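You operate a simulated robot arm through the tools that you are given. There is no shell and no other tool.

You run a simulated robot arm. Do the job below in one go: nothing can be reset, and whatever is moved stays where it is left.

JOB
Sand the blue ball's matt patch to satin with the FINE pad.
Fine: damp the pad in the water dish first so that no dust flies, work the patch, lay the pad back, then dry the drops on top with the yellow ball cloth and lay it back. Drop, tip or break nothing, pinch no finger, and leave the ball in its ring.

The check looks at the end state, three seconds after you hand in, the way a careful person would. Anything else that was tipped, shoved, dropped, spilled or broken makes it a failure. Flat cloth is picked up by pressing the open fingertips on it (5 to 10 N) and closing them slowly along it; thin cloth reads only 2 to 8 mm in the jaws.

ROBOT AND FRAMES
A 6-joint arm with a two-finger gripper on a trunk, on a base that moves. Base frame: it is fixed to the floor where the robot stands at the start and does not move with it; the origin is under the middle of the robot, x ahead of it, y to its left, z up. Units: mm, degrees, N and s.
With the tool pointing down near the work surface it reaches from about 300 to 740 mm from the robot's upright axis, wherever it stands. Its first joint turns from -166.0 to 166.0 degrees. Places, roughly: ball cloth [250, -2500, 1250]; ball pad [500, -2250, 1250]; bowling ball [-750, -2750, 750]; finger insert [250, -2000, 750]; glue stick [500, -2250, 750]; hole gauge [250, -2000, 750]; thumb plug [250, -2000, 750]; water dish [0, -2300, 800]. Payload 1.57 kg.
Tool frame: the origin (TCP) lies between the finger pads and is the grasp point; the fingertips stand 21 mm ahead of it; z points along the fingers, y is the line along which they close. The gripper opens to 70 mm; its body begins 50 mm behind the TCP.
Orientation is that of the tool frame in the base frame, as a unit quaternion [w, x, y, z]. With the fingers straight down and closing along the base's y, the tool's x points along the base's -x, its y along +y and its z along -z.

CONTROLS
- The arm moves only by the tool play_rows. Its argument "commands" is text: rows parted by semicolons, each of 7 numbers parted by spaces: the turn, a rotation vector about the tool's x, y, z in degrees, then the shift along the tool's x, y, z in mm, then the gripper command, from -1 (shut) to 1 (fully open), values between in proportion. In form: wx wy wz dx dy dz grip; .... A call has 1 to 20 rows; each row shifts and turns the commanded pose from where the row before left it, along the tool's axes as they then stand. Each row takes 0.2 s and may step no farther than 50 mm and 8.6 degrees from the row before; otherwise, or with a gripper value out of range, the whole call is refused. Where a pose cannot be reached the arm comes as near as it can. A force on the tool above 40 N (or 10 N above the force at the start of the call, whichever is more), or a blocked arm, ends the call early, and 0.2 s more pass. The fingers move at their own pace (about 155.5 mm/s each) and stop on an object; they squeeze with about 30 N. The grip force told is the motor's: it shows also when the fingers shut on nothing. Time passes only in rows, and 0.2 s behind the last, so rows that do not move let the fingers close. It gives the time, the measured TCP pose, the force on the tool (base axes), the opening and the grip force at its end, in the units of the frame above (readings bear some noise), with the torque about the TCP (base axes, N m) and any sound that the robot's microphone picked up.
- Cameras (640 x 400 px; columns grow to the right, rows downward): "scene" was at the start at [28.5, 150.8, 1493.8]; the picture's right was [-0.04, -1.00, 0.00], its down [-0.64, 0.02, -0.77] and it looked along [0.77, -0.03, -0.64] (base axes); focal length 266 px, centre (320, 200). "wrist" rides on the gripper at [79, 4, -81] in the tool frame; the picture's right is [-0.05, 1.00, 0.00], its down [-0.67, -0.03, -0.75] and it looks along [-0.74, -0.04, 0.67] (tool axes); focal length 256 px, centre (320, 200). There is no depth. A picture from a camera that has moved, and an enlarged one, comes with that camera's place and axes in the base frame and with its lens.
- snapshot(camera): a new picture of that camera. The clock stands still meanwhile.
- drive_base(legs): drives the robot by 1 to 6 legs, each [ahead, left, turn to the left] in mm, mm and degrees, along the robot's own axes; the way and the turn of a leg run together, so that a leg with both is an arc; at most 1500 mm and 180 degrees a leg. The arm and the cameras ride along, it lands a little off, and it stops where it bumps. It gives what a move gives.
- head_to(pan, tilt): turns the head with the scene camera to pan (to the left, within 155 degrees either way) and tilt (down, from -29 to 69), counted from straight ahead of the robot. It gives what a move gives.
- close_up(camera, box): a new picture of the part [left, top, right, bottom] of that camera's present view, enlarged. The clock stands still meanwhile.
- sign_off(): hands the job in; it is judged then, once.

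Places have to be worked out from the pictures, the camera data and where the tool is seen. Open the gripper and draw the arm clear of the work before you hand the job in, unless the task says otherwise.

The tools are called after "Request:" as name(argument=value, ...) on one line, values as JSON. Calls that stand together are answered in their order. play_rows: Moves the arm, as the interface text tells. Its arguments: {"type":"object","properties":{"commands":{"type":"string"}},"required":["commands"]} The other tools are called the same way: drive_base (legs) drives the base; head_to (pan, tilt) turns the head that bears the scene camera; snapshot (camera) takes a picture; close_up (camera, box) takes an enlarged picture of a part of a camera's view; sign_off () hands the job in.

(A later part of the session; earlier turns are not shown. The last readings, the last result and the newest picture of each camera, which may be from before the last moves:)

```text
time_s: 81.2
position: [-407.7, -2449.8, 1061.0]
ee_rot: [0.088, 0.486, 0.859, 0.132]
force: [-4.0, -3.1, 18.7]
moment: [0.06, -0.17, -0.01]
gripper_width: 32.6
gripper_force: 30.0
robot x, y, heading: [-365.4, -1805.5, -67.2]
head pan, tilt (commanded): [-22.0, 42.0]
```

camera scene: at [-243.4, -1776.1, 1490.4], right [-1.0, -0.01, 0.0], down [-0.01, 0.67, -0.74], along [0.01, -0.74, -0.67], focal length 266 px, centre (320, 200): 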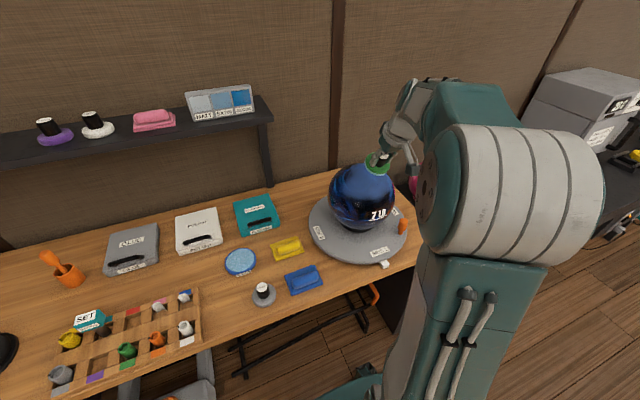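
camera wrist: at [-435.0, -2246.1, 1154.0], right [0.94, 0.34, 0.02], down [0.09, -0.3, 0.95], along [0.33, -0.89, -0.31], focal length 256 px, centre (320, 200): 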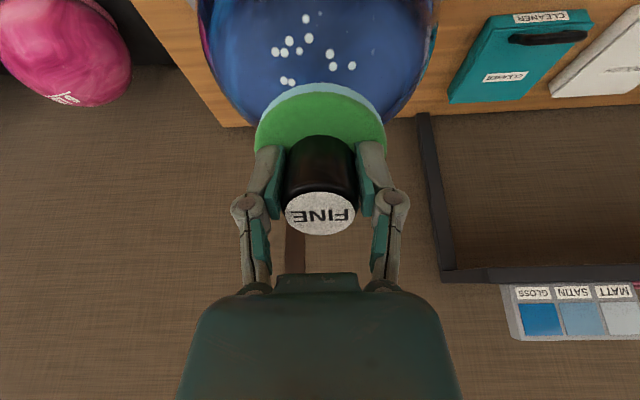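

Contact at about 19 N, a little firm. I ease off 0.8 mm and rub the top-right area.

Request:
play_rows(commands="0 0 0 0 0 -0.8 -1; 0 0 0 6 0 0 -1; 0 0 0 6 0 0 -1; 0 0 0 -3.5 8.5 0 -1; 0 0 0 -8.5 3.5 0 -1; 0 0 0 -8.5 -3.5 0 -1; 0 0 0 -3.5 -8.5 0 -1; 0 0 0 3.5 -8.5 0 -1; 0 0 0 8.5 -3.5 0 -1; 0 0 0 8.5 3.5 0 -1; 0 0 0 3.5 8.5 0 -1; 0 0 0 -3.5 8.5 0 -1; 0 0 0 -8.5 3.5 0 -1; 0 0 0 -8.5 -3.5 0 -1; 0 0 0 -3.5 -8.5 0 -1; 0 0 0 3.5 -8.5 0 -1; 0 0 0 8.5 -3.5 0 -1; 0 0 0 8.5 3.5 0 -1; 0 0 0 3.5 8.5 0 -1; 0 0 0 -12 0 0 -1")

Request:
close_up(camera="wrist", box=[190, 0, 450, 150])

Request:
close_up(camera="scene", box=[310, 120, 430, 240])

```text
time_s: 85.4
position: [-409.5, -2448.5, 1059.9]
ee_rot: [0.088, 0.485, 0.86, 0.133]
force: [-9.4, 2.5, 17.5]
moment: [0.19, 0.02, 0.11]
gripper_width: 32.7
gripper_force: 30.0
robot x, y, heading: [-363.3, -1806.3, -67.1]
head pan, tilt (commanded): [-22.0, 42.0]
```

```text
2.46 times, centred on (320, 75) of wrist
camera zoom: at [-468.7, -2389.1, 1137.6], right [0.84, 0.45, 0.31], down [0.1, -0.7, 0.71], along [0.54, -0.56, -0.63], focal length 630 px, centre (320, 508)
```

zoom: 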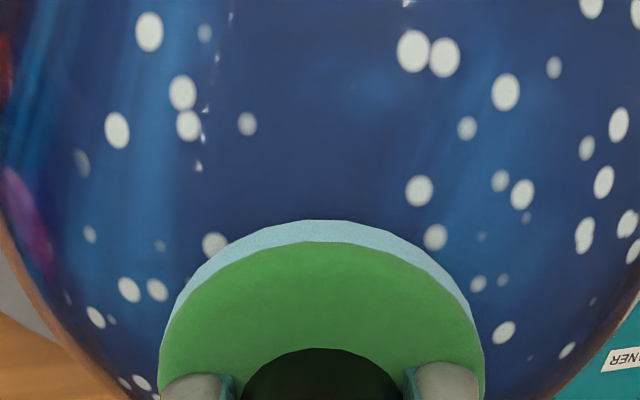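

```text
3.33 times, centred on (370, 180) of scene
camera zoom: at [-245.3, -1775.7, 1490.7], right [-1.0, -0.01, 0.0], down [-0.01, 0.67, -0.74], along [0.01, -0.74, -0.67], focal length 885 px, centre (153, 267)
```

zoom: 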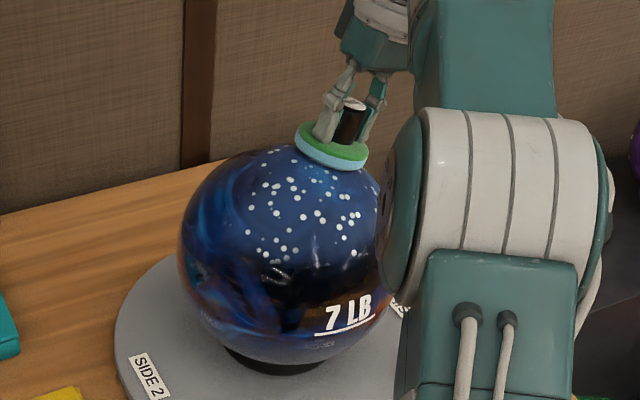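

The top-right area has cleared. I lift and roll 20° left to the very top and feel for contact.

Request:
play_rows(commands="0 0 0 0 0 -6 -1; 5 0 0 0 14.03 0.61 -1; 5 0 0 0 14.03 0.61 -1; 5 0 0 0 14.03 0.61 -1; 5 0 0 0 14.03 0.61 -1; 0 0 0 0 0 3 -1; 0 0 0 0 0 1 -1; 0 0 0 0 0 1 -1; 0 0 0 0 0 0 -1")

Request:
close_up(camera="wrist", box=[190, 0, 450, 150])

```text
time_s: 87.4
position: [-363.3, -2420.3, 1069.7]
ee_rot: [0.002, 0.493, 0.87, -0.019]
force: [-0.7, 0.1, 5.9]
moment: [-0.03, 0.03, 0.0]
gripper_width: 32.7
gripper_force: 30.1
robot x, y, heading: [-364.9, -1806.7, -67.4]
head pan, tilt (commanded): [-22.0, 42.0]
```

```text
2.46 times, centred on (320, 75) of wrist
camera zoom: at [-398.2, -2347.2, 1149.0], right [0.88, 0.47, -0.03], down [0.32, -0.56, 0.76], along [0.34, -0.68, -0.65], focal length 630 px, centre (320, 508)
```

zoom: 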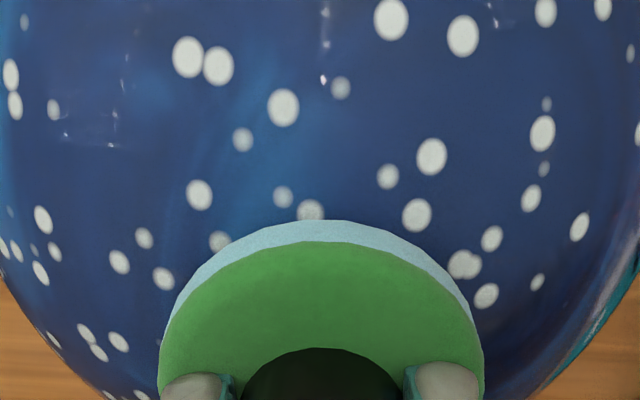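

Contact at the top with 6 N. I rub here with the same circles.

Request:
play_rows(commands="0 0 0 6 0 0.4 -1; 0 0 0 6 0 0 -1; 0 0 0 -3.5 8.5 0 -1; 0 0 0 -8.5 3.5 0 -1; 0 0 0 -8.5 -3.5 0 -1; 0 0 0 -3.5 -8.5 0 -1; 0 0 0 3.5 -8.5 0 -1; 0 0 0 8.5 -3.5 0 -1; 0 0 0 8.5 3.5 0 -1; 0 0 0 3.5 8.5 0 -1; 0 0 0 -3.5 8.5 0 -1; 0 0 0 -8.5 3.5 0 -1; 0 0 0 -8.5 -3.5 0 -1; 0 0 0 -3.5 -8.5 0 -1; 0 0 0 3.5 -8.5 0 -1; 0 0 0 8.5 -3.5 0 -1; 0 0 0 8.5 3.5 0 -1; 0 0 0 3.5 8.5 0 -1; 0 0 0 -12 0 0 -1")

Request:
close_up(camera="wrist", box=[190, 0, 450, 150])

Request:
close_up(camera="scene", box=[310, 120, 430, 240])

```text
time_s: 91.4
position: [-362.0, -2419.7, 1068.1]
ee_rot: [0.001, 0.494, 0.869, -0.018]
force: [-3.9, 4.3, 14.7]
moment: [0.16, 0.15, -0.01]
gripper_width: 32.8
gripper_force: 29.7
robot x, y, heading: [-366.7, -1805.8, -67.3]
head pan, tilt (commanded): [-22.0, 42.0]
```

```text
2.46 times, centred on (320, 75) of wrist
camera zoom: at [-397.9, -2345.8, 1148.9], right [0.88, 0.47, -0.03], down [0.32, -0.56, 0.76], along [0.34, -0.68, -0.65], focal length 630 px, centre (320, 508)
```

zoom: 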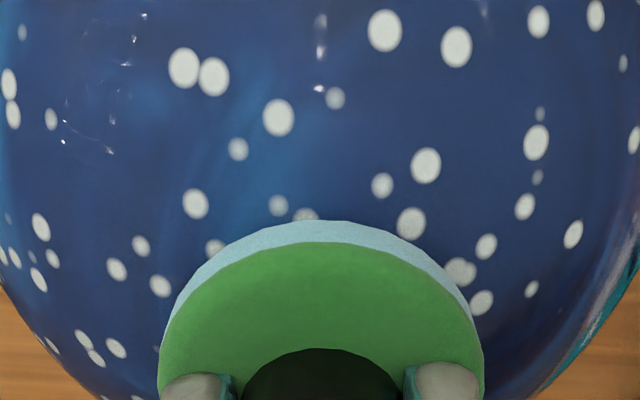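

```text
3.33 times, centred on (370, 180) of scene
camera zoom: at [-243.5, -1775.0, 1490.5], right [-1.0, -0.01, 0.0], down [-0.01, 0.67, -0.74], along [0.01, -0.74, -0.67], focal length 885 px, centre (153, 267)
```

zoom: 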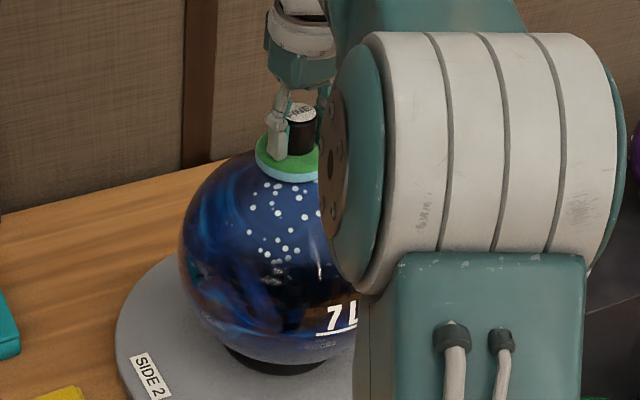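

The top is uniform now. I go on 20° further left (top-left) in the same way.

Request:
play_rows(commands="0 0 0 0 0 -6 -1; 5 0 0 0 14.03 0.61 -1; 5 0 0 0 14.03 0.61 -1; 5 0 0 0 14.03 0.61 -1; 5 0 0 0 14.03 0.61 -1; 0 0 0 0 0 3 -1; 0 0 0 0 0 1 -1; 0 0 0 0 0 1 -1; 0 0 0 0 0 0 -1")

Request:
close_up(camera="wrist", box=[190, 0, 450, 150])

```text
time_s: 93.4
position: [-316.1, -2393.8, 1058.0]
ee_rot: [-0.083, 0.486, 0.853, -0.169]
force: [0.9, 0.5, -1.5]
moment: [-0.01, -0.02, 0.02]
gripper_width: 32.5
gripper_force: 30.1
robot x, y, heading: [-366.0, -1805.5, -67.2]
head pan, tilt (commanded): [-22.0, 42.0]
```

```text
2.46 times, centred on (320, 75) of wrist
camera zoom: at [-328.5, -2306.5, 1131.1], right [0.83, 0.42, -0.37], down [0.54, -0.43, 0.72], along [0.15, -0.8, -0.59], focal length 630 px, centre (320, 508)
```

zoom: 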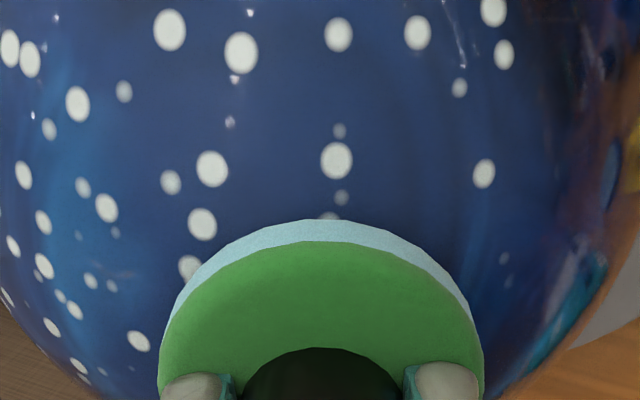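

No contact yet. I step in 1 mm at a time.

Request:
play_rows(commands="0 0 0 0 0 1 -1; 0 0 0 0 0 0.8 -1; 0 0 0 0 0 0 -1")

```text
time_s: 94.2
position: [-316.5, -2394.9, 1057.5]
ee_rot: [-0.083, 0.486, 0.853, -0.17]
force: [0.5, -0.1, 3.8]
moment: [-0.02, 0.1, -0.06]
gripper_width: 32.5
gripper_force: 30.2
robot x, y, heading: [-366.6, -1803.7, -66.9]
head pan, tilt (commanded): [-22.0, 42.0]
```

Light contact of about 4 N on the top-left. I rub here with circles.

Request:
play_rows(commands="0 0 0 6 0 0.6 -1; 0 0 0 6 0 0 -1; 0 0 0 -3.5 8.5 0 -1; 0 0 0 -8.5 3.5 0 -1; 0 0 0 -8.5 -3.5 0 -1; 0 0 0 -3.5 -8.5 0 -1; 0 0 0 3.5 -8.5 0 -1; 0 0 0 8.5 -3.5 0 -1; 0 0 0 8.5 3.5 0 -1; 0 0 0 3.5 8.5 0 -1; 0 0 0 -3.5 8.5 0 -1; 0 0 0 -8.5 3.5 0 -1; 0 0 0 -8.5 -3.5 0 -1; 0 0 0 -3.5 -8.5 0 -1; 0 0 0 3.5 -8.5 0 -1; 0 0 0 8.5 -3.5 0 -1; 0 0 0 8.5 3.5 0 -1; 0 0 0 3.5 8.5 0 -1; 0 0 0 -12 0 0 -1")

Request:
close_up(camera="wrist", box=[190, 0, 450, 150])

Request:
close_up(camera="scene", box=[310, 120, 430, 240])

```text
time_s: 98.2
position: [-315.5, -2393.3, 1056.9]
ee_rot: [-0.085, 0.487, 0.853, -0.17]
force: [1.3, 5.4, 11.2]
moment: [0.01, 0.18, -0.12]
gripper_width: 32.7
gripper_force: 29.7
robot x, y, heading: [-364.9, -1805.8, -67.3]
head pan, tilt (commanded): [-22.0, 42.0]
```

```text
2.46 times, centred on (320, 75) of wrist
camera zoom: at [-328.3, -2305.8, 1129.4], right [0.83, 0.42, -0.37], down [0.54, -0.43, 0.72], along [0.14, -0.8, -0.59], focal length 630 px, centre (320, 508)
```

zoom: 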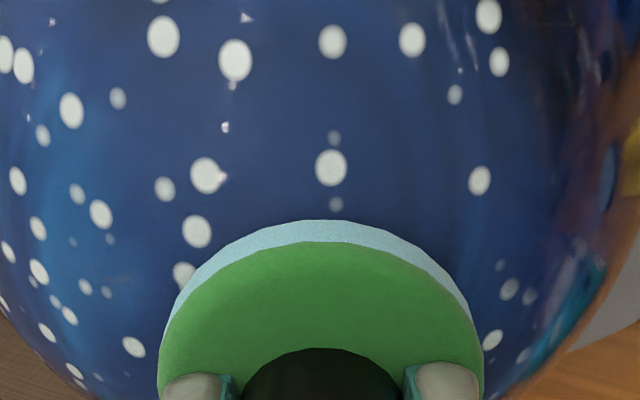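

```text
3.33 times, centred on (370, 180) of scene
camera zoom: at [-242.0, -1774.7, 1490.3], right [-1.0, -0.01, 0.0], down [-0.01, 0.67, -0.74], along [0.01, -0.74, -0.67], focal length 885 px, centre (153, 267)
```

zoom: 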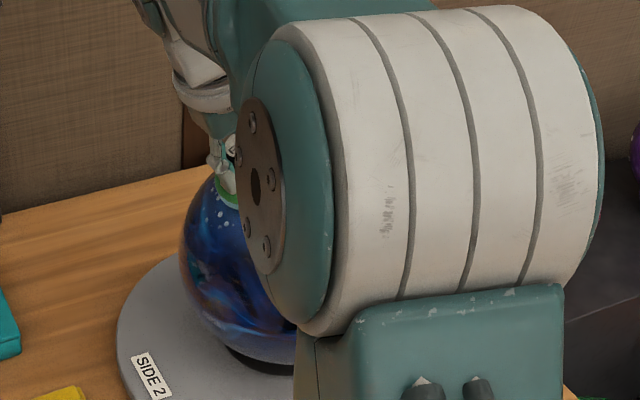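

The top-left is done. I now back off to an inspection pose to see the whole patch from the wrist and the head.

Request:
play_rows(commands="0 0 0 0 0 -15 -1; 0 0 0 0 0 -35 -1; -5 0 0 0 0 0 -1; -5 0 0 0 0 0 -1; -5 0 0 0 0 0 -1; -5 0 0 0 0 0 -1; 0 0 7.9 0 0 -30 -1; 0 0 0 0 -10 -40 -1; 0 0 0 40 -33 -20 -1; 0 0 0 40 -33 -10 -1; 0 0 0 40 0 0 -1; 0 0 0 0 0 0 -1")

Request:
snapshot(camera="wrist")

Request:
close_up(camera="wrist", box=[230, 0, 420, 190])

Request:
close_up(camera="scene", box=[320, 150, 410, 240])

```text
refused: row 9 steps farther than a row can; nothing moved
```

```text
taken
camera wrist: at [-328.3, -2305.8, 1129.4], right [0.83, 0.42, -0.37], down [0.54, -0.43, 0.72], along [0.14, -0.8, -0.59], focal length 256 px, centre (320, 200)
```

wrist: 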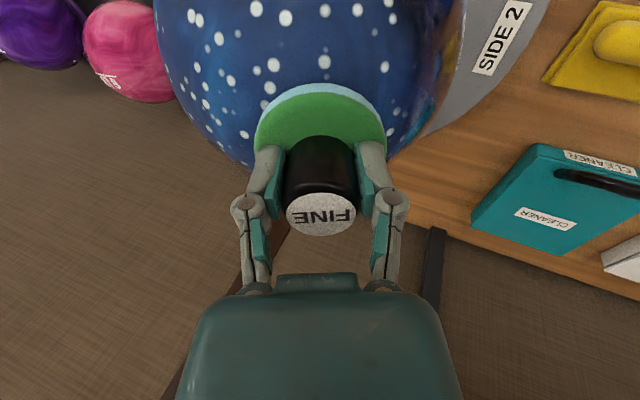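

```text
2.11 times, centred on (325, 95) of wrist
camera zoom: at [-328.3, -2305.8, 1129.4], right [0.83, 0.42, -0.37], down [0.54, -0.43, 0.72], along [0.14, -0.8, -0.59], focal length 539 px, centre (310, 421)
```

zoom: 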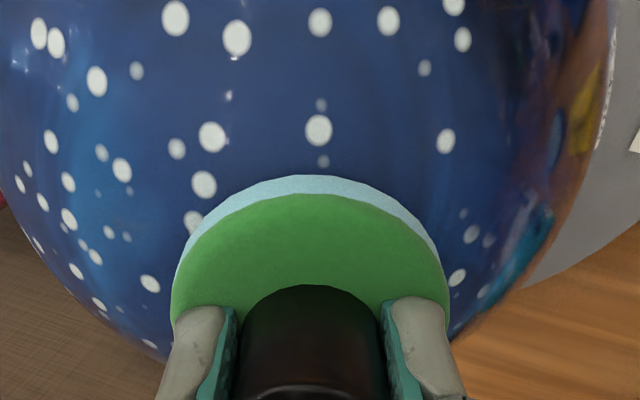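

```text
4.44 times, centred on (365, 195) of scene
camera zoom: at [-242.0, -1774.7, 1490.3], right [-1.0, -0.01, 0.0], down [-0.01, 0.67, -0.74], along [0.01, -0.74, -0.67], focal length 1180 px, centre (120, 222)
```

zoom: 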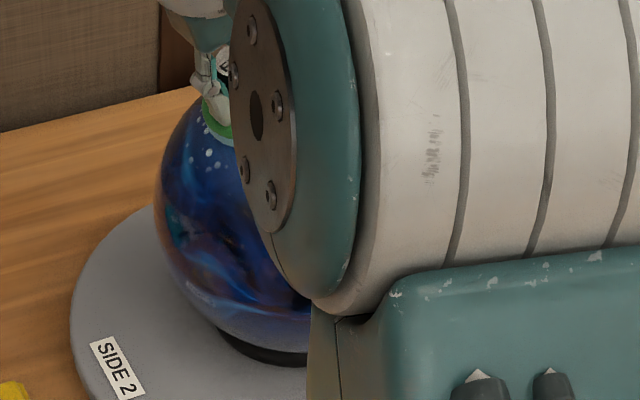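

One row was too long and the call was refused, so nothing moved. I repeat the retreat with shorter rows.

Request:
play_rows(commands="0 0 0 0 0 -15 -1; 0 0 0 0 0 -35 -1; -5 0 0 0 0 0 -1; -5 0 0 0 0 0 -1; -5 0 0 0 0 0 -1; -5 0 0 0 0 0 -1; 0 0 7.9 0 0 -30 -1; 0 0 0 0 -10 -40 -1; 0 0 0 30 -22 -20 -1; 0 0 0 30 -22 -10 -1; 0 0 0 30 -22 0 -1; 0 0 0 30 0 0 -1; 0 0 0 0 0 0 -1")

Request:
close_up(camera="wrist", box=[230, 0, 420, 190])

Request:
close_up(camera="scene", box=[320, 150, 410, 240])

```text
time_s: 101.0
position: [-416.1, -2298.9, 1200.6]
ee_rot: [0.003, 0.552, 0.834, -0.018]
force: [-0.7, -0.5, -1.3]
moment: [0.01, -0.04, -0.01]
gripper_width: 32.8
gripper_force: 30.1
robot x, y, heading: [-365.6, -1803.9, -67.5]
head pan, tilt (commanded): [-22.0, 42.0]
```

```text
2.11 times, centred on (325, 95) of wrist
camera zoom: at [-443.5, -2221.4, 1280.9], right [0.94, 0.34, -0.03], down [0.24, -0.6, 0.76], along [0.24, -0.72, -0.65], focal length 539 px, centre (310, 421)
```

zoom: 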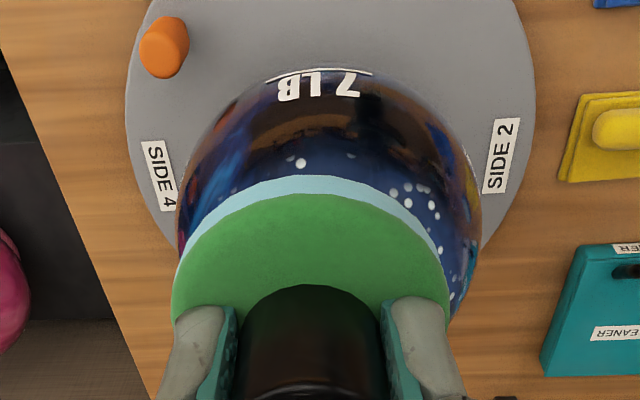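

```text
4.44 times, centred on (365, 195) of scene
camera zoom: at [-243.1, -1775.9, 1490.4], right [-1.0, -0.01, 0.0], down [-0.01, 0.67, -0.74], along [0.01, -0.74, -0.67], focal length 1180 px, centre (120, 222)
```

zoom: 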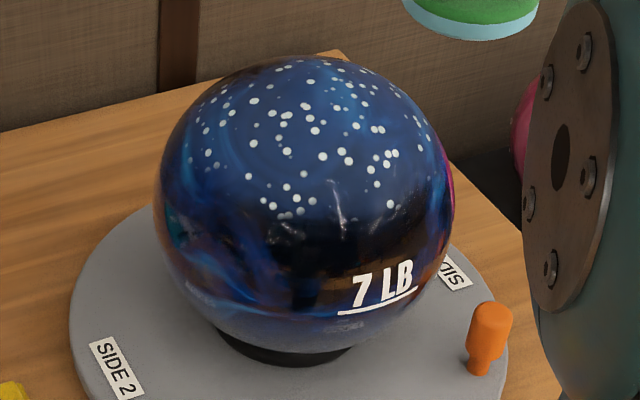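

From the head the haze has gone and a soft even sheen remains under the drops. I check the front edge and the rear from two more wrist views.

Request:
play_rows(commands="0 0 0 -40 0 -20 -1; 0 0 0 -40 0 -15 -1; 0 0 0 -40 0 0 -1; 0 0 0 0 0 0 -1")

Request:
close_up(camera="wrist", box=[200, 0, 440, 150])

```text
time_s: 102.0
position: [-370.5, -2409.8, 1238.0]
ee_rot: [0.003, 0.552, 0.834, -0.018]
force: [0.9, -0.3, -1.0]
moment: [0.02, -0.02, -0.02]
gripper_width: 32.8
gripper_force: 30.0
robot x, y, heading: [-364.2, -1803.6, -66.9]
head pan, tilt (commanded): [-22.0, 42.0]
```

```text
2.67 times, centred on (320, 75) of wrist
camera zoom: at [-396.6, -2331.2, 1318.3], right [0.94, 0.34, -0.02], down [0.24, -0.6, 0.76], along [0.24, -0.72, -0.65], focal length 683 px, centre (320, 533)
```

zoom: 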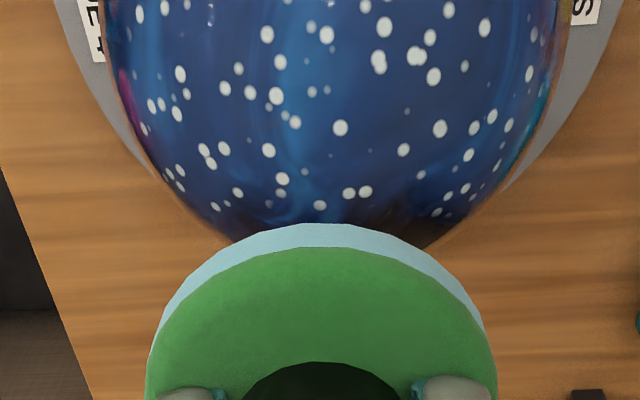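

The rear looks even too, with drops reaching just past the top. I drop back in front to check the lower front edge of the patch.

Request:
play_rows(commands="0 0 0 38 0 0 -1; 0 0 0 38 0 0 -1; 0 0 0 38 0 0 -1; 0 -8 0 0 0 20 -1; 0 -8 0 0 0 30 -1; 0 -8 0 10 0 40 -1; 0 0 0 0 0 0 -1")

Request:
snapshot(camera="wrist")

Request:
close_up(camera="wrist", box=[200, 0, 440, 150])

Request:
close_up(camera="scene", box=[330, 155, 400, 225])

```text
time_s: 103.6
position: [-413.1, -2311.4, 1146.0]
ee_rot: [0.176, 0.536, 0.815, -0.133]
force: [-0.4, -0.6, -0.8]
moment: [0.0, 0.0, -0.01]
gripper_width: 32.4
gripper_force: 29.8
robot x, y, heading: [-367.1, -1805.0, -67.2]
head pan, tilt (commanded): [-22.0, 42.0]
```

```text
taken
camera wrist: at [-450.6, -2211.8, 1184.8], right [0.94, 0.35, 0.0], down [0.1, -0.26, 0.96], along [0.33, -0.9, -0.28], focal length 256 px, centre (320, 200)
```

wrist: 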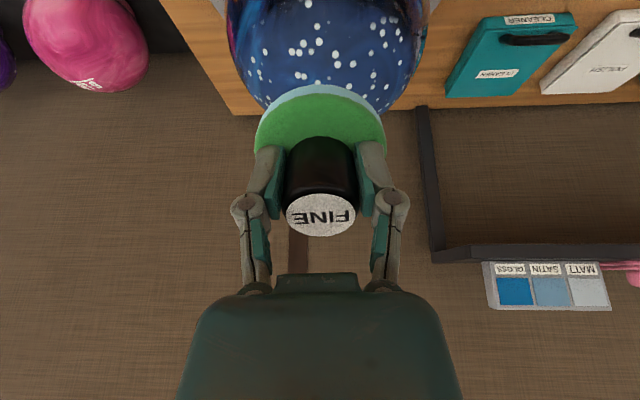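

```text
2.67 times, centred on (320, 75) of wrist
camera zoom: at [-450.6, -2211.8, 1184.8], right [0.94, 0.35, 0.0], down [0.1, -0.26, 0.96], along [0.33, -0.9, -0.28], focal length 683 px, centre (320, 533)
```

zoom: 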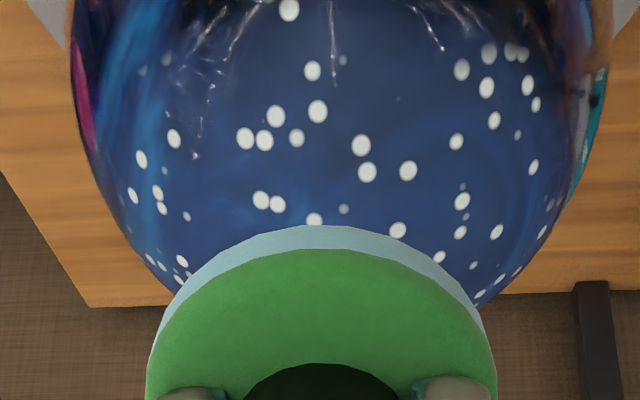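

```text
5.71 times, centred on (365, 190) of scene
camera zoom: at [-243.4, -1775.8, 1490.4], right [-1.0, -0.01, 0.0], down [-0.01, 0.67, -0.74], along [0.01, -0.74, -0.67], focal length 1517 px, centre (63, 257)
```

zoom: 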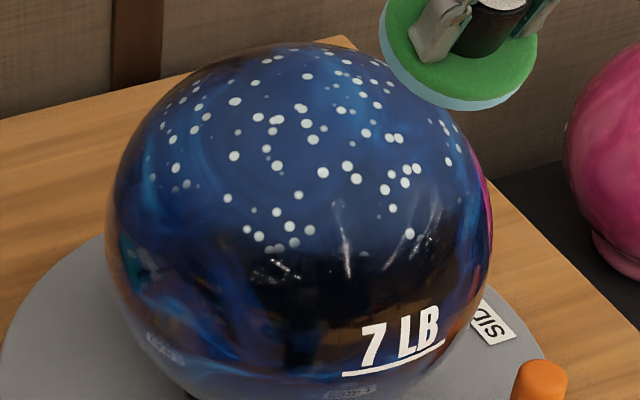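

The whole patch now shows an even satin sheen with no matt haze left, and only the drops remain to be dried. I level the tool and carry the pad back over its own place.

Request:
play_rows(commands="0 8.5 0 0 0 -10 -1; 0 8.5 0 0 0 -10 -1; 0 8.4 0 0 0 0 -1; -1.5 0 0 0 0 0 -1; 0 0 0 2.5 46 0 -1; 0 0 0 2.5 46 0 -1; 0 0 0 2.5 46 0 -1; 0 0 0 2.5 46 0 -1; 0 0 0 2.5 46 0 -1; 0 0 0 2.5 46 0 -1; 0 0 0 2.5 46 0 -1; 0 0 0 2.5 46 0 -1; 0 0 0 2.5 46 0 -1; 0 0 0 2.5 46 0 -1; 0 0 0 0 0 0 -1; 0 0 0 0 0 0 -1")

Request:
head_to(pan=0, tilt=68.8)

Request:
snapshot(camera="scene")

```text
time_s: 107.0
position: [-0.9, -2102.6, 1164.4]
ee_rot: [0.0, 0.552, 0.834, -0.001]
force: [-0.1, -0.3, -0.1]
moment: [0.01, 0.03, 0.02]
gripper_width: 32.6
gripper_force: 30.3
robot x, y, heading: [-364.9, -1804.7, -66.9]
head pan, tilt (commanded): [-22.0, 42.0]
```

```text
time_s: 107.9
position: [0.3, -2101.5, 1164.6]
ee_rot: [0.0, 0.552, 0.834, -0.001]
force: [-0.3, -0.1, -0.7]
moment: [-0.01, -0.01, -0.01]
gripper_width: 32.6
gripper_force: 29.8
robot x, y, heading: [-372.1, -1805.9, -66.9]
head pan, tilt (commanded): [0.0, 68.8]
```

```text
taken
camera scene: at [-220.9, -1743.1, 1457.1], right [-0.92, -0.39, 0.0], down [-0.36, 0.86, -0.36], along [0.14, -0.33, -0.93], focal length 266 px, centre (320, 200)
```

scene: 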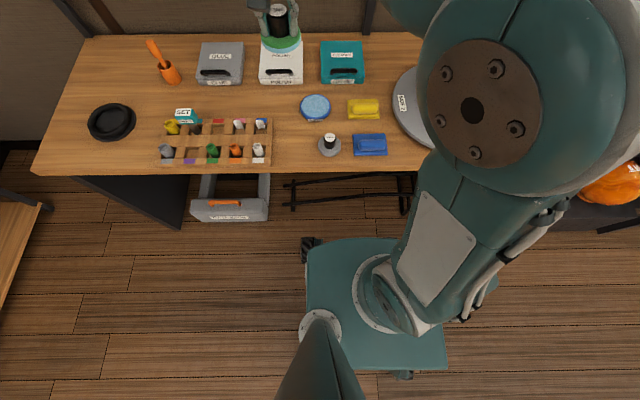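

The tool is level, at about (0, -2102). The pad's home is at (7.7, -2105.6), so I shift 6 mm left and 6 mm away and come down to about 50 mm above it.

Request:
play_rows(commands="0 0 0 -6.4 6 40 -1; 0 0 0 0 0 42 -1; 0 0 0 0 0 42 -1; 0 0 0 0 0 42 -1; 0 0 0 0 0 42 -1; 0 0 0 0 0 42 -1; 0 0 0 0 0 40 -1; 0 0 0 0 0 0 -1; 0 0 0 0 0 0 -1")

Request:
snapshot(camera="wrist")

Request:
close_up(camera="scene", box=[230, 80, 370, 180])

```text
time_s: 109.9
position: [6.4, -2107.5, 873.6]
ee_rot: [0.001, 0.551, 0.834, -0.001]
force: [0.3, -0.8, -0.2]
moment: [0.02, -0.03, 0.0]
gripper_width: 32.6
gripper_force: 30.0
robot x, y, heading: [-365.1, -1806.2, -67.4]
head pan, tilt (commanded): [0.0, 68.8]
```

```text
taken
camera wrist: at [-20.3, -2031.1, 955.5], right [0.94, 0.34, 0.0], down [0.23, -0.63, 0.75], along [0.25, -0.7, -0.67], focal length 256 px, centre (320, 200)
```

wrist: 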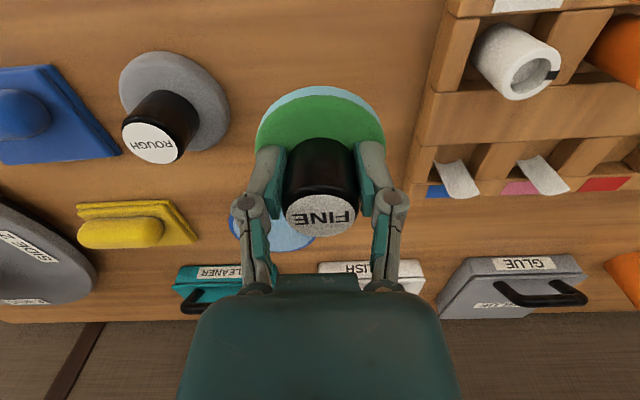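

```text
4.00 times, centred on (300, 130) of scene
camera zoom: at [-220.4, -1743.3, 1457.0], right [-0.92, -0.39, 0.0], down [-0.36, 0.86, -0.36], along [0.14, -0.33, -0.93], focal length 1062 px, centre (400, 480)
```

zoom: 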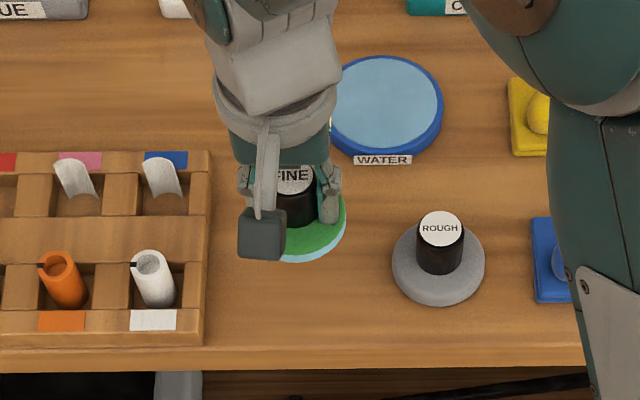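

The pad is right above its home: the camera stands within 1 mm of where it was when I gripped the pad. I lower 50 mm and then feel for the table.

Request:
play_rows(commands="0 0 0 0.5 0 20 -1; 0 0 0 0 0 18 -1; 0 0 0 0 0 10 -1; 0 0 0 0 0 3 -1; 0 0 0 0 0 0 -1")

Request:
close_up(camera="scene", box=[230, 80, 370, 180])

```text
time_s: 111.1
position: [6.9, -2105.2, 823.1]
ee_rot: [0.0, 0.552, 0.834, -0.002]
force: [0.1, 0.2, -0.4]
moment: [0.0, 0.02, -0.03]
gripper_width: 32.7
gripper_force: 30.1
robot x, y, heading: [-362.6, -1803.1, -67.1]
head pan, tilt (commanded): [0.0, 68.8]
```

```text
4.00 times, centred on (300, 130) of scene
camera zoom: at [-220.4, -1743.3, 1457.0], right [-0.92, -0.39, 0.0], down [-0.36, 0.86, -0.36], along [0.14, -0.33, -0.93], focal length 1062 px, centre (400, 480)
```

zoom: 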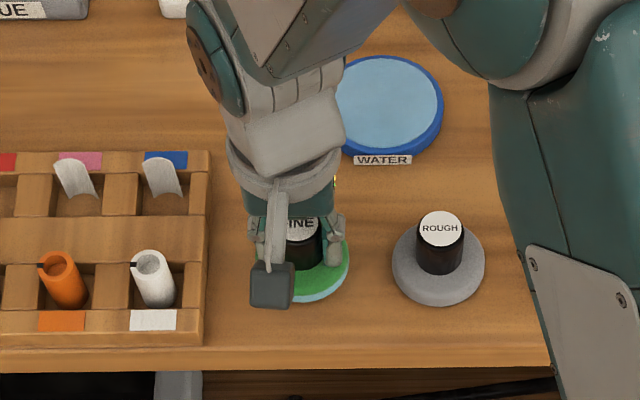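

A few millimetres to go. I lower in 1.5 mm steps.

Request:
play_rows(commands="0 0 0 0 0 1.5 -1; 0 0 0 0 0 1.5 -1; 0 0 0 0 0 1.5 -1; 0 0 0 0 0 0 -1")

```text
time_s: 112.1
position: [6.1, -2106.3, 817.4]
ee_rot: [0.0, 0.552, 0.834, -0.001]
force: [0.4, 0.0, -0.3]
moment: [-0.01, 0.02, -0.02]
gripper_width: 32.5
gripper_force: 29.8
robot x, y, heading: [-364.5, -1805.5, -67.0]
head pan, tilt (commanded): [0.0, 68.8]
```

No contact yet; the pad sits a little higher in the jaws than at first. I go on in 1 mm steps.

Request:
play_rows(commands="0 0 0 0 0 1 -1; 0 0 0 0 0 1 -1; 0 0 0 0 0 0 -1")

```text
time_s: 112.9
position: [6.8, -2106.8, 816.8]
ee_rot: [0.0, 0.551, 0.834, -0.001]
force: [-0.6, 1.9, 7.9]
moment: [-0.15, -0.06, -0.03]
gripper_width: 32.6
gripper_force: 29.7
robot x, y, heading: [-362.7, -1803.4, -67.2]
head pan, tilt (commanded): [0.0, 68.8]
```

The pad has met the table (8 N). I ease off half a millimetre and open the fingers gradually.

Request:
play_rows(commands="0 0 0 0 0 -0.5 -1; 0 0 0 0 0 0 -0.05; 0 0 0 0 0 0 0.05; 0 0 0 0 0 0 0.2; 0 0 0 0 0 0 0.5; 0 0 0 0 0 0 0.5")

Request:
snapshot(camera="wrist")

Request:
close_up(camera="scene", box=[230, 80, 370, 180])

```text
time_s: 114.3
position: [7.8, -2106.7, 817.0]
ee_rot: [0.001, 0.552, 0.834, -0.001]
force: [-0.2, 0.1, 0.0]
moment: [0.01, -0.01, 0.01]
gripper_width: 52.3
gripper_force: 0.0
robot x, y, heading: [-364.5, -1805.0, -67.2]
head pan, tilt (commanded): [0.0, 68.8]
```

```text
taken
camera wrist: at [-20.3, -2030.7, 898.6], right [0.94, 0.34, 0.0], down [0.23, -0.63, 0.75], along [0.25, -0.7, -0.67], focal length 256 px, centre (320, 200)
```

wrist: 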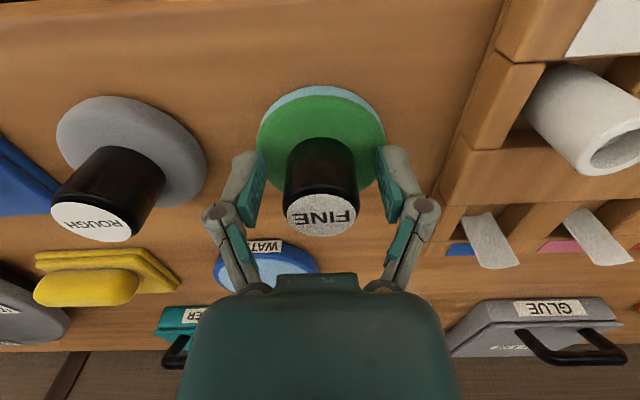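

```text
4.00 times, centred on (300, 130) of scene
camera zoom: at [-220.4, -1743.3, 1457.0], right [-0.92, -0.39, 0.0], down [-0.36, 0.86, -0.36], along [0.14, -0.33, -0.93], focal length 1062 px, centre (400, 480)
```

zoom: 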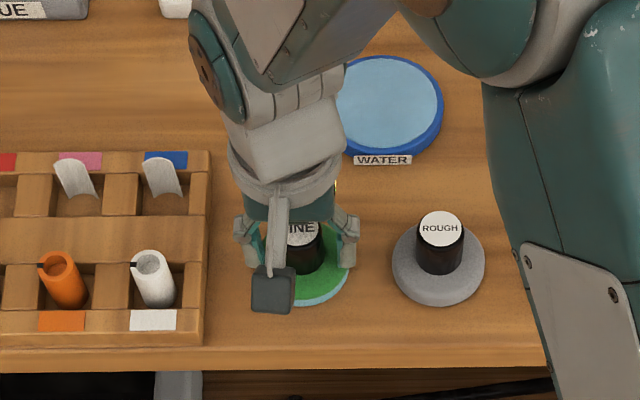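

The pad stands back on its spot. I rise clear, move over towards the yellow cloth and turn the gripper 90° so that it can close across the roll.

Request:
play_rows(commands="0 0 0 0 0 -20 0.5; 0 0 0 0 0 -40 0.5; 0 0 0 0 0 -45 0.5; 0 0 0 0 0 -45 1; 0 0 0 -20 -42 0 1; 0 0 0 -20 -42 0 1; 0 0 0 -20 -42 0 1; 0 0 0 -20 -42 0 1; 0 0 0 -20 -42 0 1; 0 0 0 -20 0 0 1; 0 0 0 0 0 0 1")

Request:
snapshot(camera="wrist")

Request:
close_up(camera="scene", box=[230, 60, 430, 180])

```text
time_s: 116.7
position: [-139.4, -2299.0, 966.6]
ee_rot: [-0.001, 0.552, 0.834, -0.001]
force: [0.3, -0.1, -0.8]
moment: [0.01, 0.02, -0.02]
gripper_width: 69.9
gripper_force: 0.0
robot x, y, heading: [-367.4, -1804.7, -67.2]
head pan, tilt (commanded): [0.0, 68.8]
```

```text
taken
camera wrist: at [-167.1, -2223.0, 1048.8], right [0.94, 0.34, 0.0], down [0.23, -0.63, 0.75], along [0.25, -0.7, -0.67], focal length 256 px, centre (320, 200)
```

wrist: 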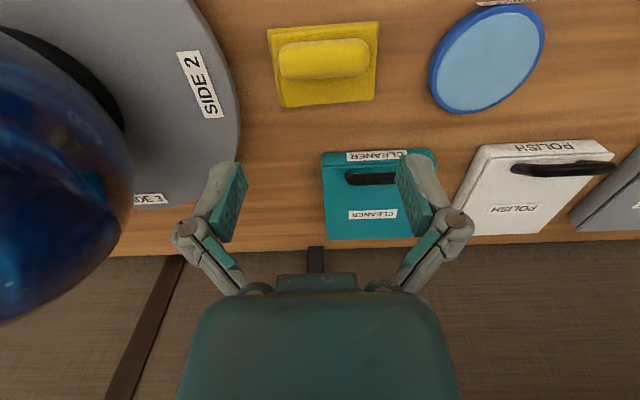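

```text
3.20 times, centred on (330, 120) of scene
camera zoom: at [-221.2, -1744.0, 1457.1], right [-0.92, -0.39, 0.0], down [-0.36, 0.86, -0.36], along [0.14, -0.33, -0.93], focal length 850 px, centre (288, 456)
```

zoom: 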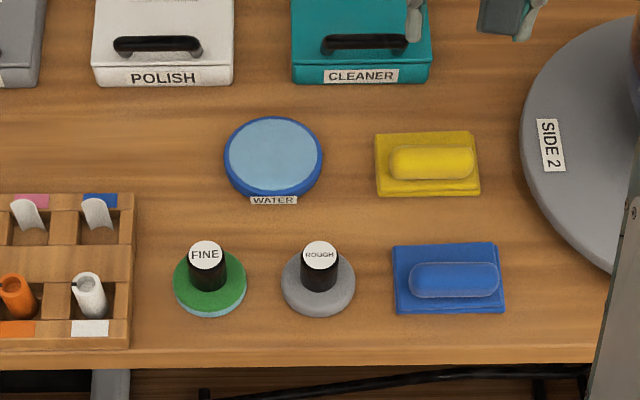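

The FINE pad is back within a millimetre of its old place. The yellow cloth lies right below the tool with its roll along the bench. I turn the gripper about 88° so that it closes across the roll.

Request:
play_rows(commands="0 0 8 0 0 0 1; 0 0 8 0 0 0 1; 0 0 8 0 0 0 1; 0 0 8 0 0 0 1; 0 0 8 0 0 0 1; 0 0 8 0 0 0 1; 0 0 8 0 0 0 1; 0 0 8 0 0 0 1; 0 0 8 0 0 0 1; 0 0 8 0 0 0 1; 0 0 7.7 0 0 0 1; 0 0 0 0 0 0 1")

Request:
snapshot(camera="wrist")

Request:
snapshot(camera="scene")

```text
time_s: 119.3
position: [-141.3, -2297.5, 967.2]
ee_rot: [0.001, 0.976, 0.218, -0.001]
force: [-0.7, 0.2, 0.4]
moment: [0.0, -0.04, 0.05]
gripper_width: 70.2
gripper_force: 0.0
robot x, y, heading: [-368.4, -1806.5, -67.3]
head pan, tilt (commanded): [0.0, 68.8]
```

```text
taken
camera wrist: at [-66.4, -2267.6, 1049.2], right [0.38, -0.93, 0.0], down [-0.62, -0.25, 0.75], along [-0.69, -0.28, -0.67], focal length 256 px, centre (320, 200)
```

wrist: 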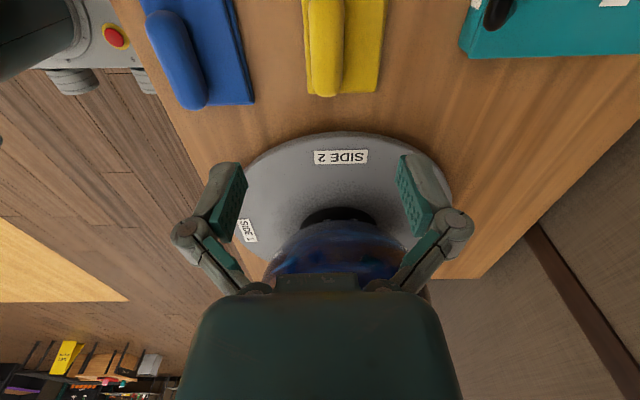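

```text
taken
camera scene: at [-221.5, -1744.1, 1457.1], right [-0.92, -0.39, 0.0], down [-0.36, 0.86, -0.36], along [0.14, -0.33, -0.93], focal length 266 px, centre (320, 200)
```

scene: 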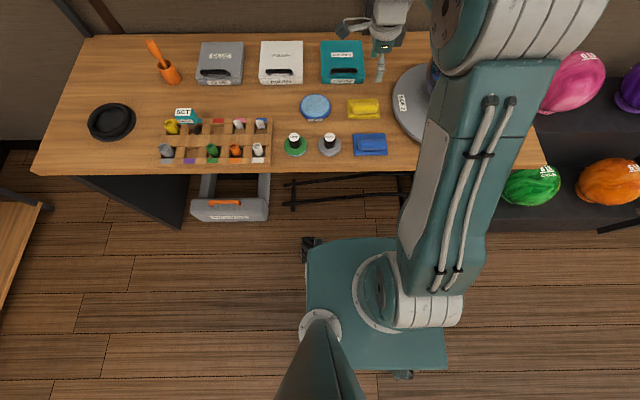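

The turn worked. The roll lies about 4 mm further from me than the tool's centre and is centred lengthwise. I correct, lower 90 mm and look again.

Request:
play_rows(commands="0 0 0 2 4 30 1; 0 0 0 0 0 30 1; 0 0 0 0 0 30 1; 0 0 0 0 0 0 1")

Request:
snapshot(camera="wrist")

Request:
close_up(camera="scene", box=[310, 60, 430, 140])

```text
time_s: 120.3
position: [-136.5, -2303.1, 876.0]
ee_rot: [0.001, 0.976, 0.219, -0.001]
force: [0.0, 0.3, -0.2]
moment: [0.02, 0.01, -0.02]
gripper_width: 69.8
gripper_force: 0.0
robot x, y, heading: [-365.0, -1807.9, -67.1]
head pan, tilt (commanded): [0.0, 68.8]
```

```text
taken
camera wrist: at [-63.7, -2271.2, 958.7], right [0.38, -0.93, 0.0], down [-0.62, -0.25, 0.75], along [-0.69, -0.28, -0.67], focal length 256 px, centre (320, 200)
```

wrist: 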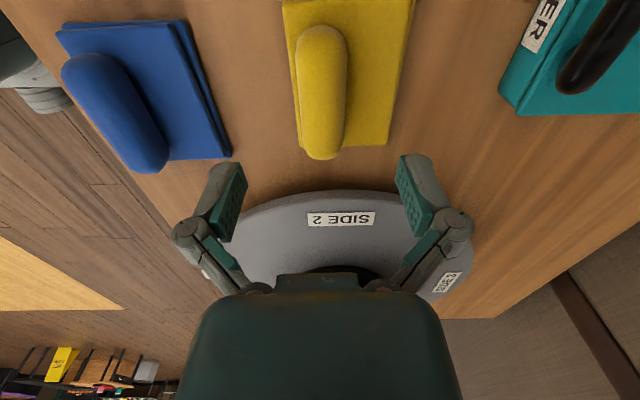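

```text
5.00 times, centred on (370, 100) of scene
camera zoom: at [-221.5, -1744.2, 1457.1], right [-0.92, -0.39, 0.0], down [-0.36, 0.86, -0.36], along [0.14, -0.33, -0.93], focal length 1328 px, centre (70, 700)
```

zoom: 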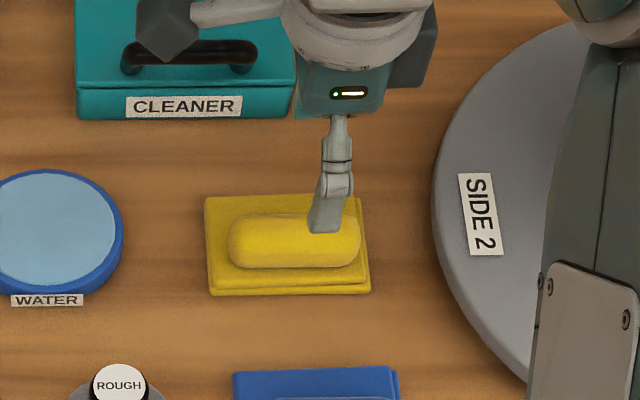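

The roll is centred across the jaws and needs 6 mm lengthwise. I lower 50 mm with that correction and look again.

Request:
play_rows(commands="0 0 0 6 0 20 1; 0 0 0 0 0 20 1; 0 0 0 0 0 10 1; 0 0 0 0 0 0 1")

Request:
snapshot(camera="wrist")

Request:
close_up(camera="scene", box=[310, 60, 430, 140])

```text
time_s: 121.3
position: [-132.3, -2299.9, 827.1]
ee_rot: [0.001, 0.976, 0.219, -0.001]
force: [0.2, -0.3, 0.9]
moment: [0.02, 0.01, -0.03]
gripper_width: 70.0
gripper_force: 0.1
robot x, y, heading: [-366.0, -1806.8, -67.4]
head pan, tilt (commanded): [0.0, 68.8]
```

```text
taken
camera wrist: at [-58.2, -2268.6, 908.8], right [0.38, -0.93, 0.0], down [-0.62, -0.25, 0.75], along [-0.69, -0.28, -0.67], focal length 256 px, centre (320, 200)
```

wrist: 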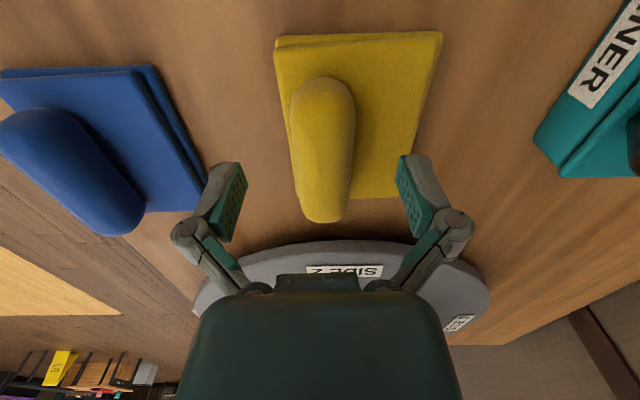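

```text
5.00 times, centred on (370, 100) of scene
camera zoom: at [-221.4, -1744.2, 1457.1], right [-0.92, -0.39, 0.0], down [-0.36, 0.86, -0.36], along [0.14, -0.33, -0.93], focal length 1328 px, centre (70, 700)
```

zoom: 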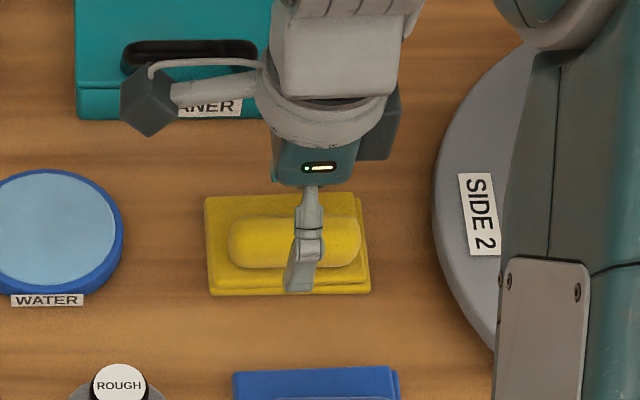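

The roll is centred between the fingers. Its middle seems to be at about z 815, so I lower in small steps to put the fingertips low on its sides, watching for contact.

Request:
play_rows(commands="0 0 0 0 0 5 1; 0 0 0 0 0 4 1; 0 0 0 0 0 3 1; 0 0 0 0 0 0 1")

Request:
close_up(camera="scene", box=[330, 70, 400, 120])

Request:
snapshot(camera="wrist")

```text
time_s: 122.3
position: [-129.7, -2299.9, 816.0]
ee_rot: [0.002, 0.976, 0.218, 0.0]
force: [0.2, -0.3, -0.2]
moment: [0.0, 0.01, 0.02]
gripper_width: 69.9
gripper_force: 0.1
robot x, y, heading: [-366.7, -1802.3, -67.3]
head pan, tilt (commanded): [0.0, 68.8]
```

```text
8.00 times, centred on (365, 95) of scene
camera zoom: at [-221.4, -1744.3, 1457.1], right [-0.92, -0.39, 0.0], down [-0.36, 0.86, -0.36], along [0.14, -0.33, -0.93], focal length 2124 px, centre (-40, 1040)
```

zoom: 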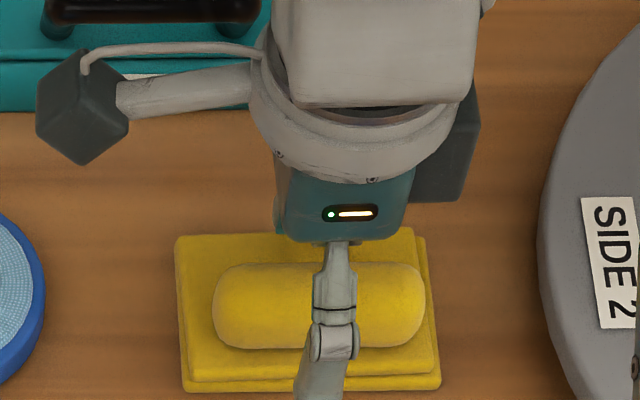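

```text
taken
camera wrist: at [-57.5, -2268.3, 897.1], right [0.38, -0.93, 0.0], down [-0.62, -0.25, 0.75], along [-0.69, -0.28, -0.67], focal length 256 px, centre (320, 200)
```

wrist: 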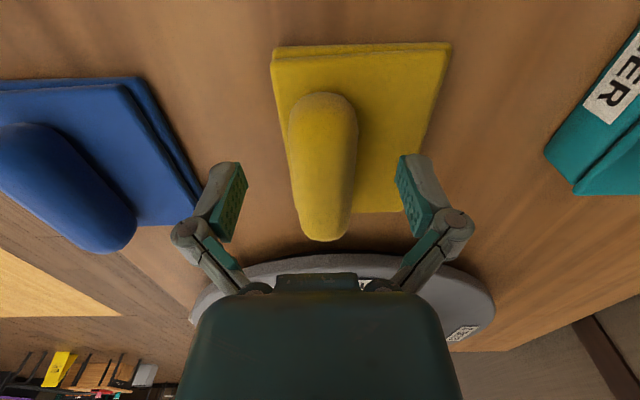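

Still free at z 816. I lower 6 mm more in 2 mm steps.

Request:
play_rows(commands="0 0 0 2 0 2 1; 0 0 0 0 0 2 1; 0 0 0 0 0 2 1; 0 0 0 0 0 0 1")

```text
time_s: 123.3
position: [-128.2, -2298.7, 810.0]
ee_rot: [0.0, 0.976, 0.219, 0.0]
force: [0.3, -0.1, -0.1]
moment: [-0.01, 0.0, 0.01]
gripper_width: 69.9
gripper_force: 0.0
robot x, y, heading: [-366.8, -1803.7, -67.0]
head pan, tilt (commanded): [0.0, 68.8]
```

The TCP is now level with the middle of the roll, and the tips have not touched anything. I close the fingers slowly across the roll.

Request:
play_rows(commands="0 0 0 0 0 0 0.7; 0 0 0 0 0 0 0.45; 0 0 0 0 0 0 0.25; 0 0 0 0 0 0 0.15; 0 0 0 0 0 0 0.05; 0 0 0 0 0 0 -0.05; 0 0 0 0 0 0 -0.15; 0 0 0 0 0 0 -0.3; 0 0 0 0 0 0 -1; 0 0 0 0 0 0 -1")

Request:
snapshot(camera="wrist")

Request:
close_up(camera="scene", box=[310, 60, 430, 140])

```text
time_s: 124.8
position: [-128.2, -2299.0, 814.0]
ee_rot: [0.004, 0.976, 0.218, 0.0]
force: [-1.5, 4.7, 21.3]
moment: [0.04, 0.1, -0.2]
gripper_width: 26.9
gripper_force: 29.6
robot x, y, heading: [-363.0, -1806.0, -67.3]
head pan, tilt (commanded): [0.0, 68.8]
stopped in row 7: the force on the tool passed its limit at 46 N (the readings are from after the stop); the commanded pose is now the measured one
```

```text
taken
camera wrist: at [-55.1, -2268.5, 895.9], right [0.38, -0.93, 0.01], down [-0.62, -0.25, 0.75], along [-0.69, -0.29, -0.67], focal length 256 px, centre (320, 200)
```

wrist: 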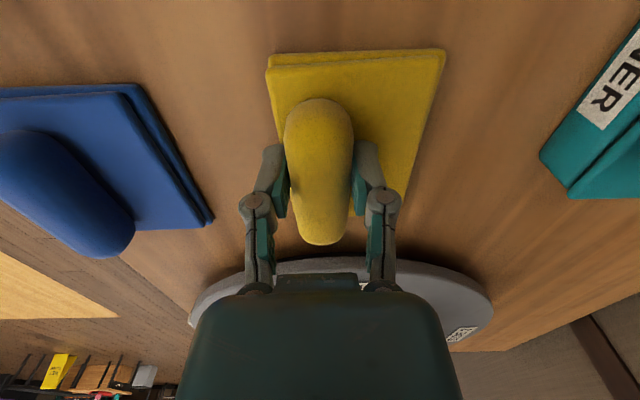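

```text
5.00 times, centred on (370, 100) of scene
camera zoom: at [-222.0, -1742.9, 1457.2], right [-0.92, -0.39, 0.0], down [-0.36, 0.86, -0.36], along [0.14, -0.33, -0.93], focal length 1328 px, centre (70, 700)
```

zoom: 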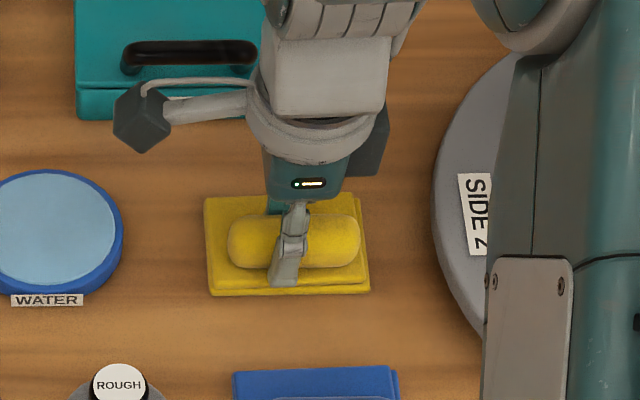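

Closing pressed the fingertips down on the folded base (a brief 46 N), and the roll is now held at 27 mm. I ease upward 2 mm to unload while keeping the grip shut.

Request:
play_rows(commands="0 0 0 0 0 -1 -1; 0 0 0 0 0 -1 -1; 0 0 0 0 0 0 -1; 0 0 0 0 0 0 -1")

Request:
snapshot(camera="wrist")

Request:
close_up(camera="scene", box=[330, 70, 400, 120])

```text
time_s: 125.8
position: [-129.0, -2300.4, 813.8]
ee_rot: [0.001, 0.976, 0.219, 0.0]
force: [-0.6, -0.1, 11.1]
moment: [0.02, -0.02, -0.14]
gripper_width: 27.0
gripper_force: 30.2
robot x, y, heading: [-363.1, -1804.7, -67.1]
head pan, tilt (commanded): [0.0, 68.8]
```

```text
taken
camera wrist: at [-55.0, -2268.9, 895.7], right [0.38, -0.93, 0.0], down [-0.62, -0.25, 0.75], along [-0.69, -0.28, -0.67], focal length 256 px, centre (320, 200)
```

wrist: 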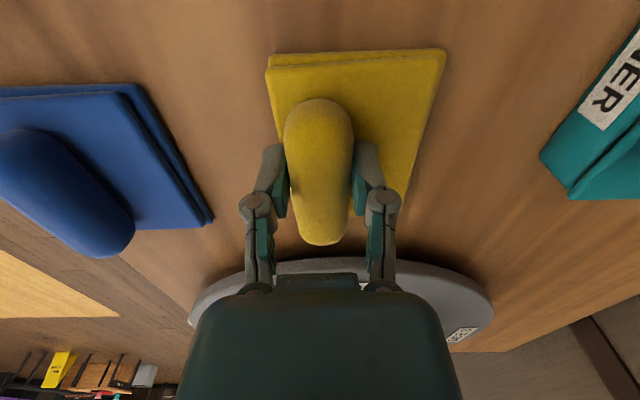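

```text
8.00 times, centred on (365, 95) of scene
camera zoom: at [-221.5, -1744.1, 1457.2], right [-0.92, -0.39, 0.0], down [-0.36, 0.86, -0.36], along [0.14, -0.33, -0.93], focal length 2124 px, centre (-40, 1040)
```

zoom: 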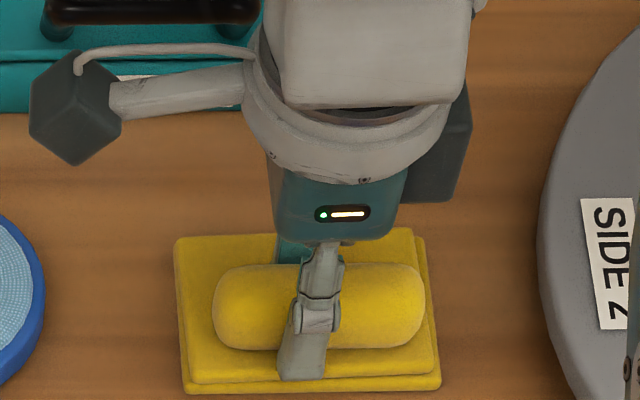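

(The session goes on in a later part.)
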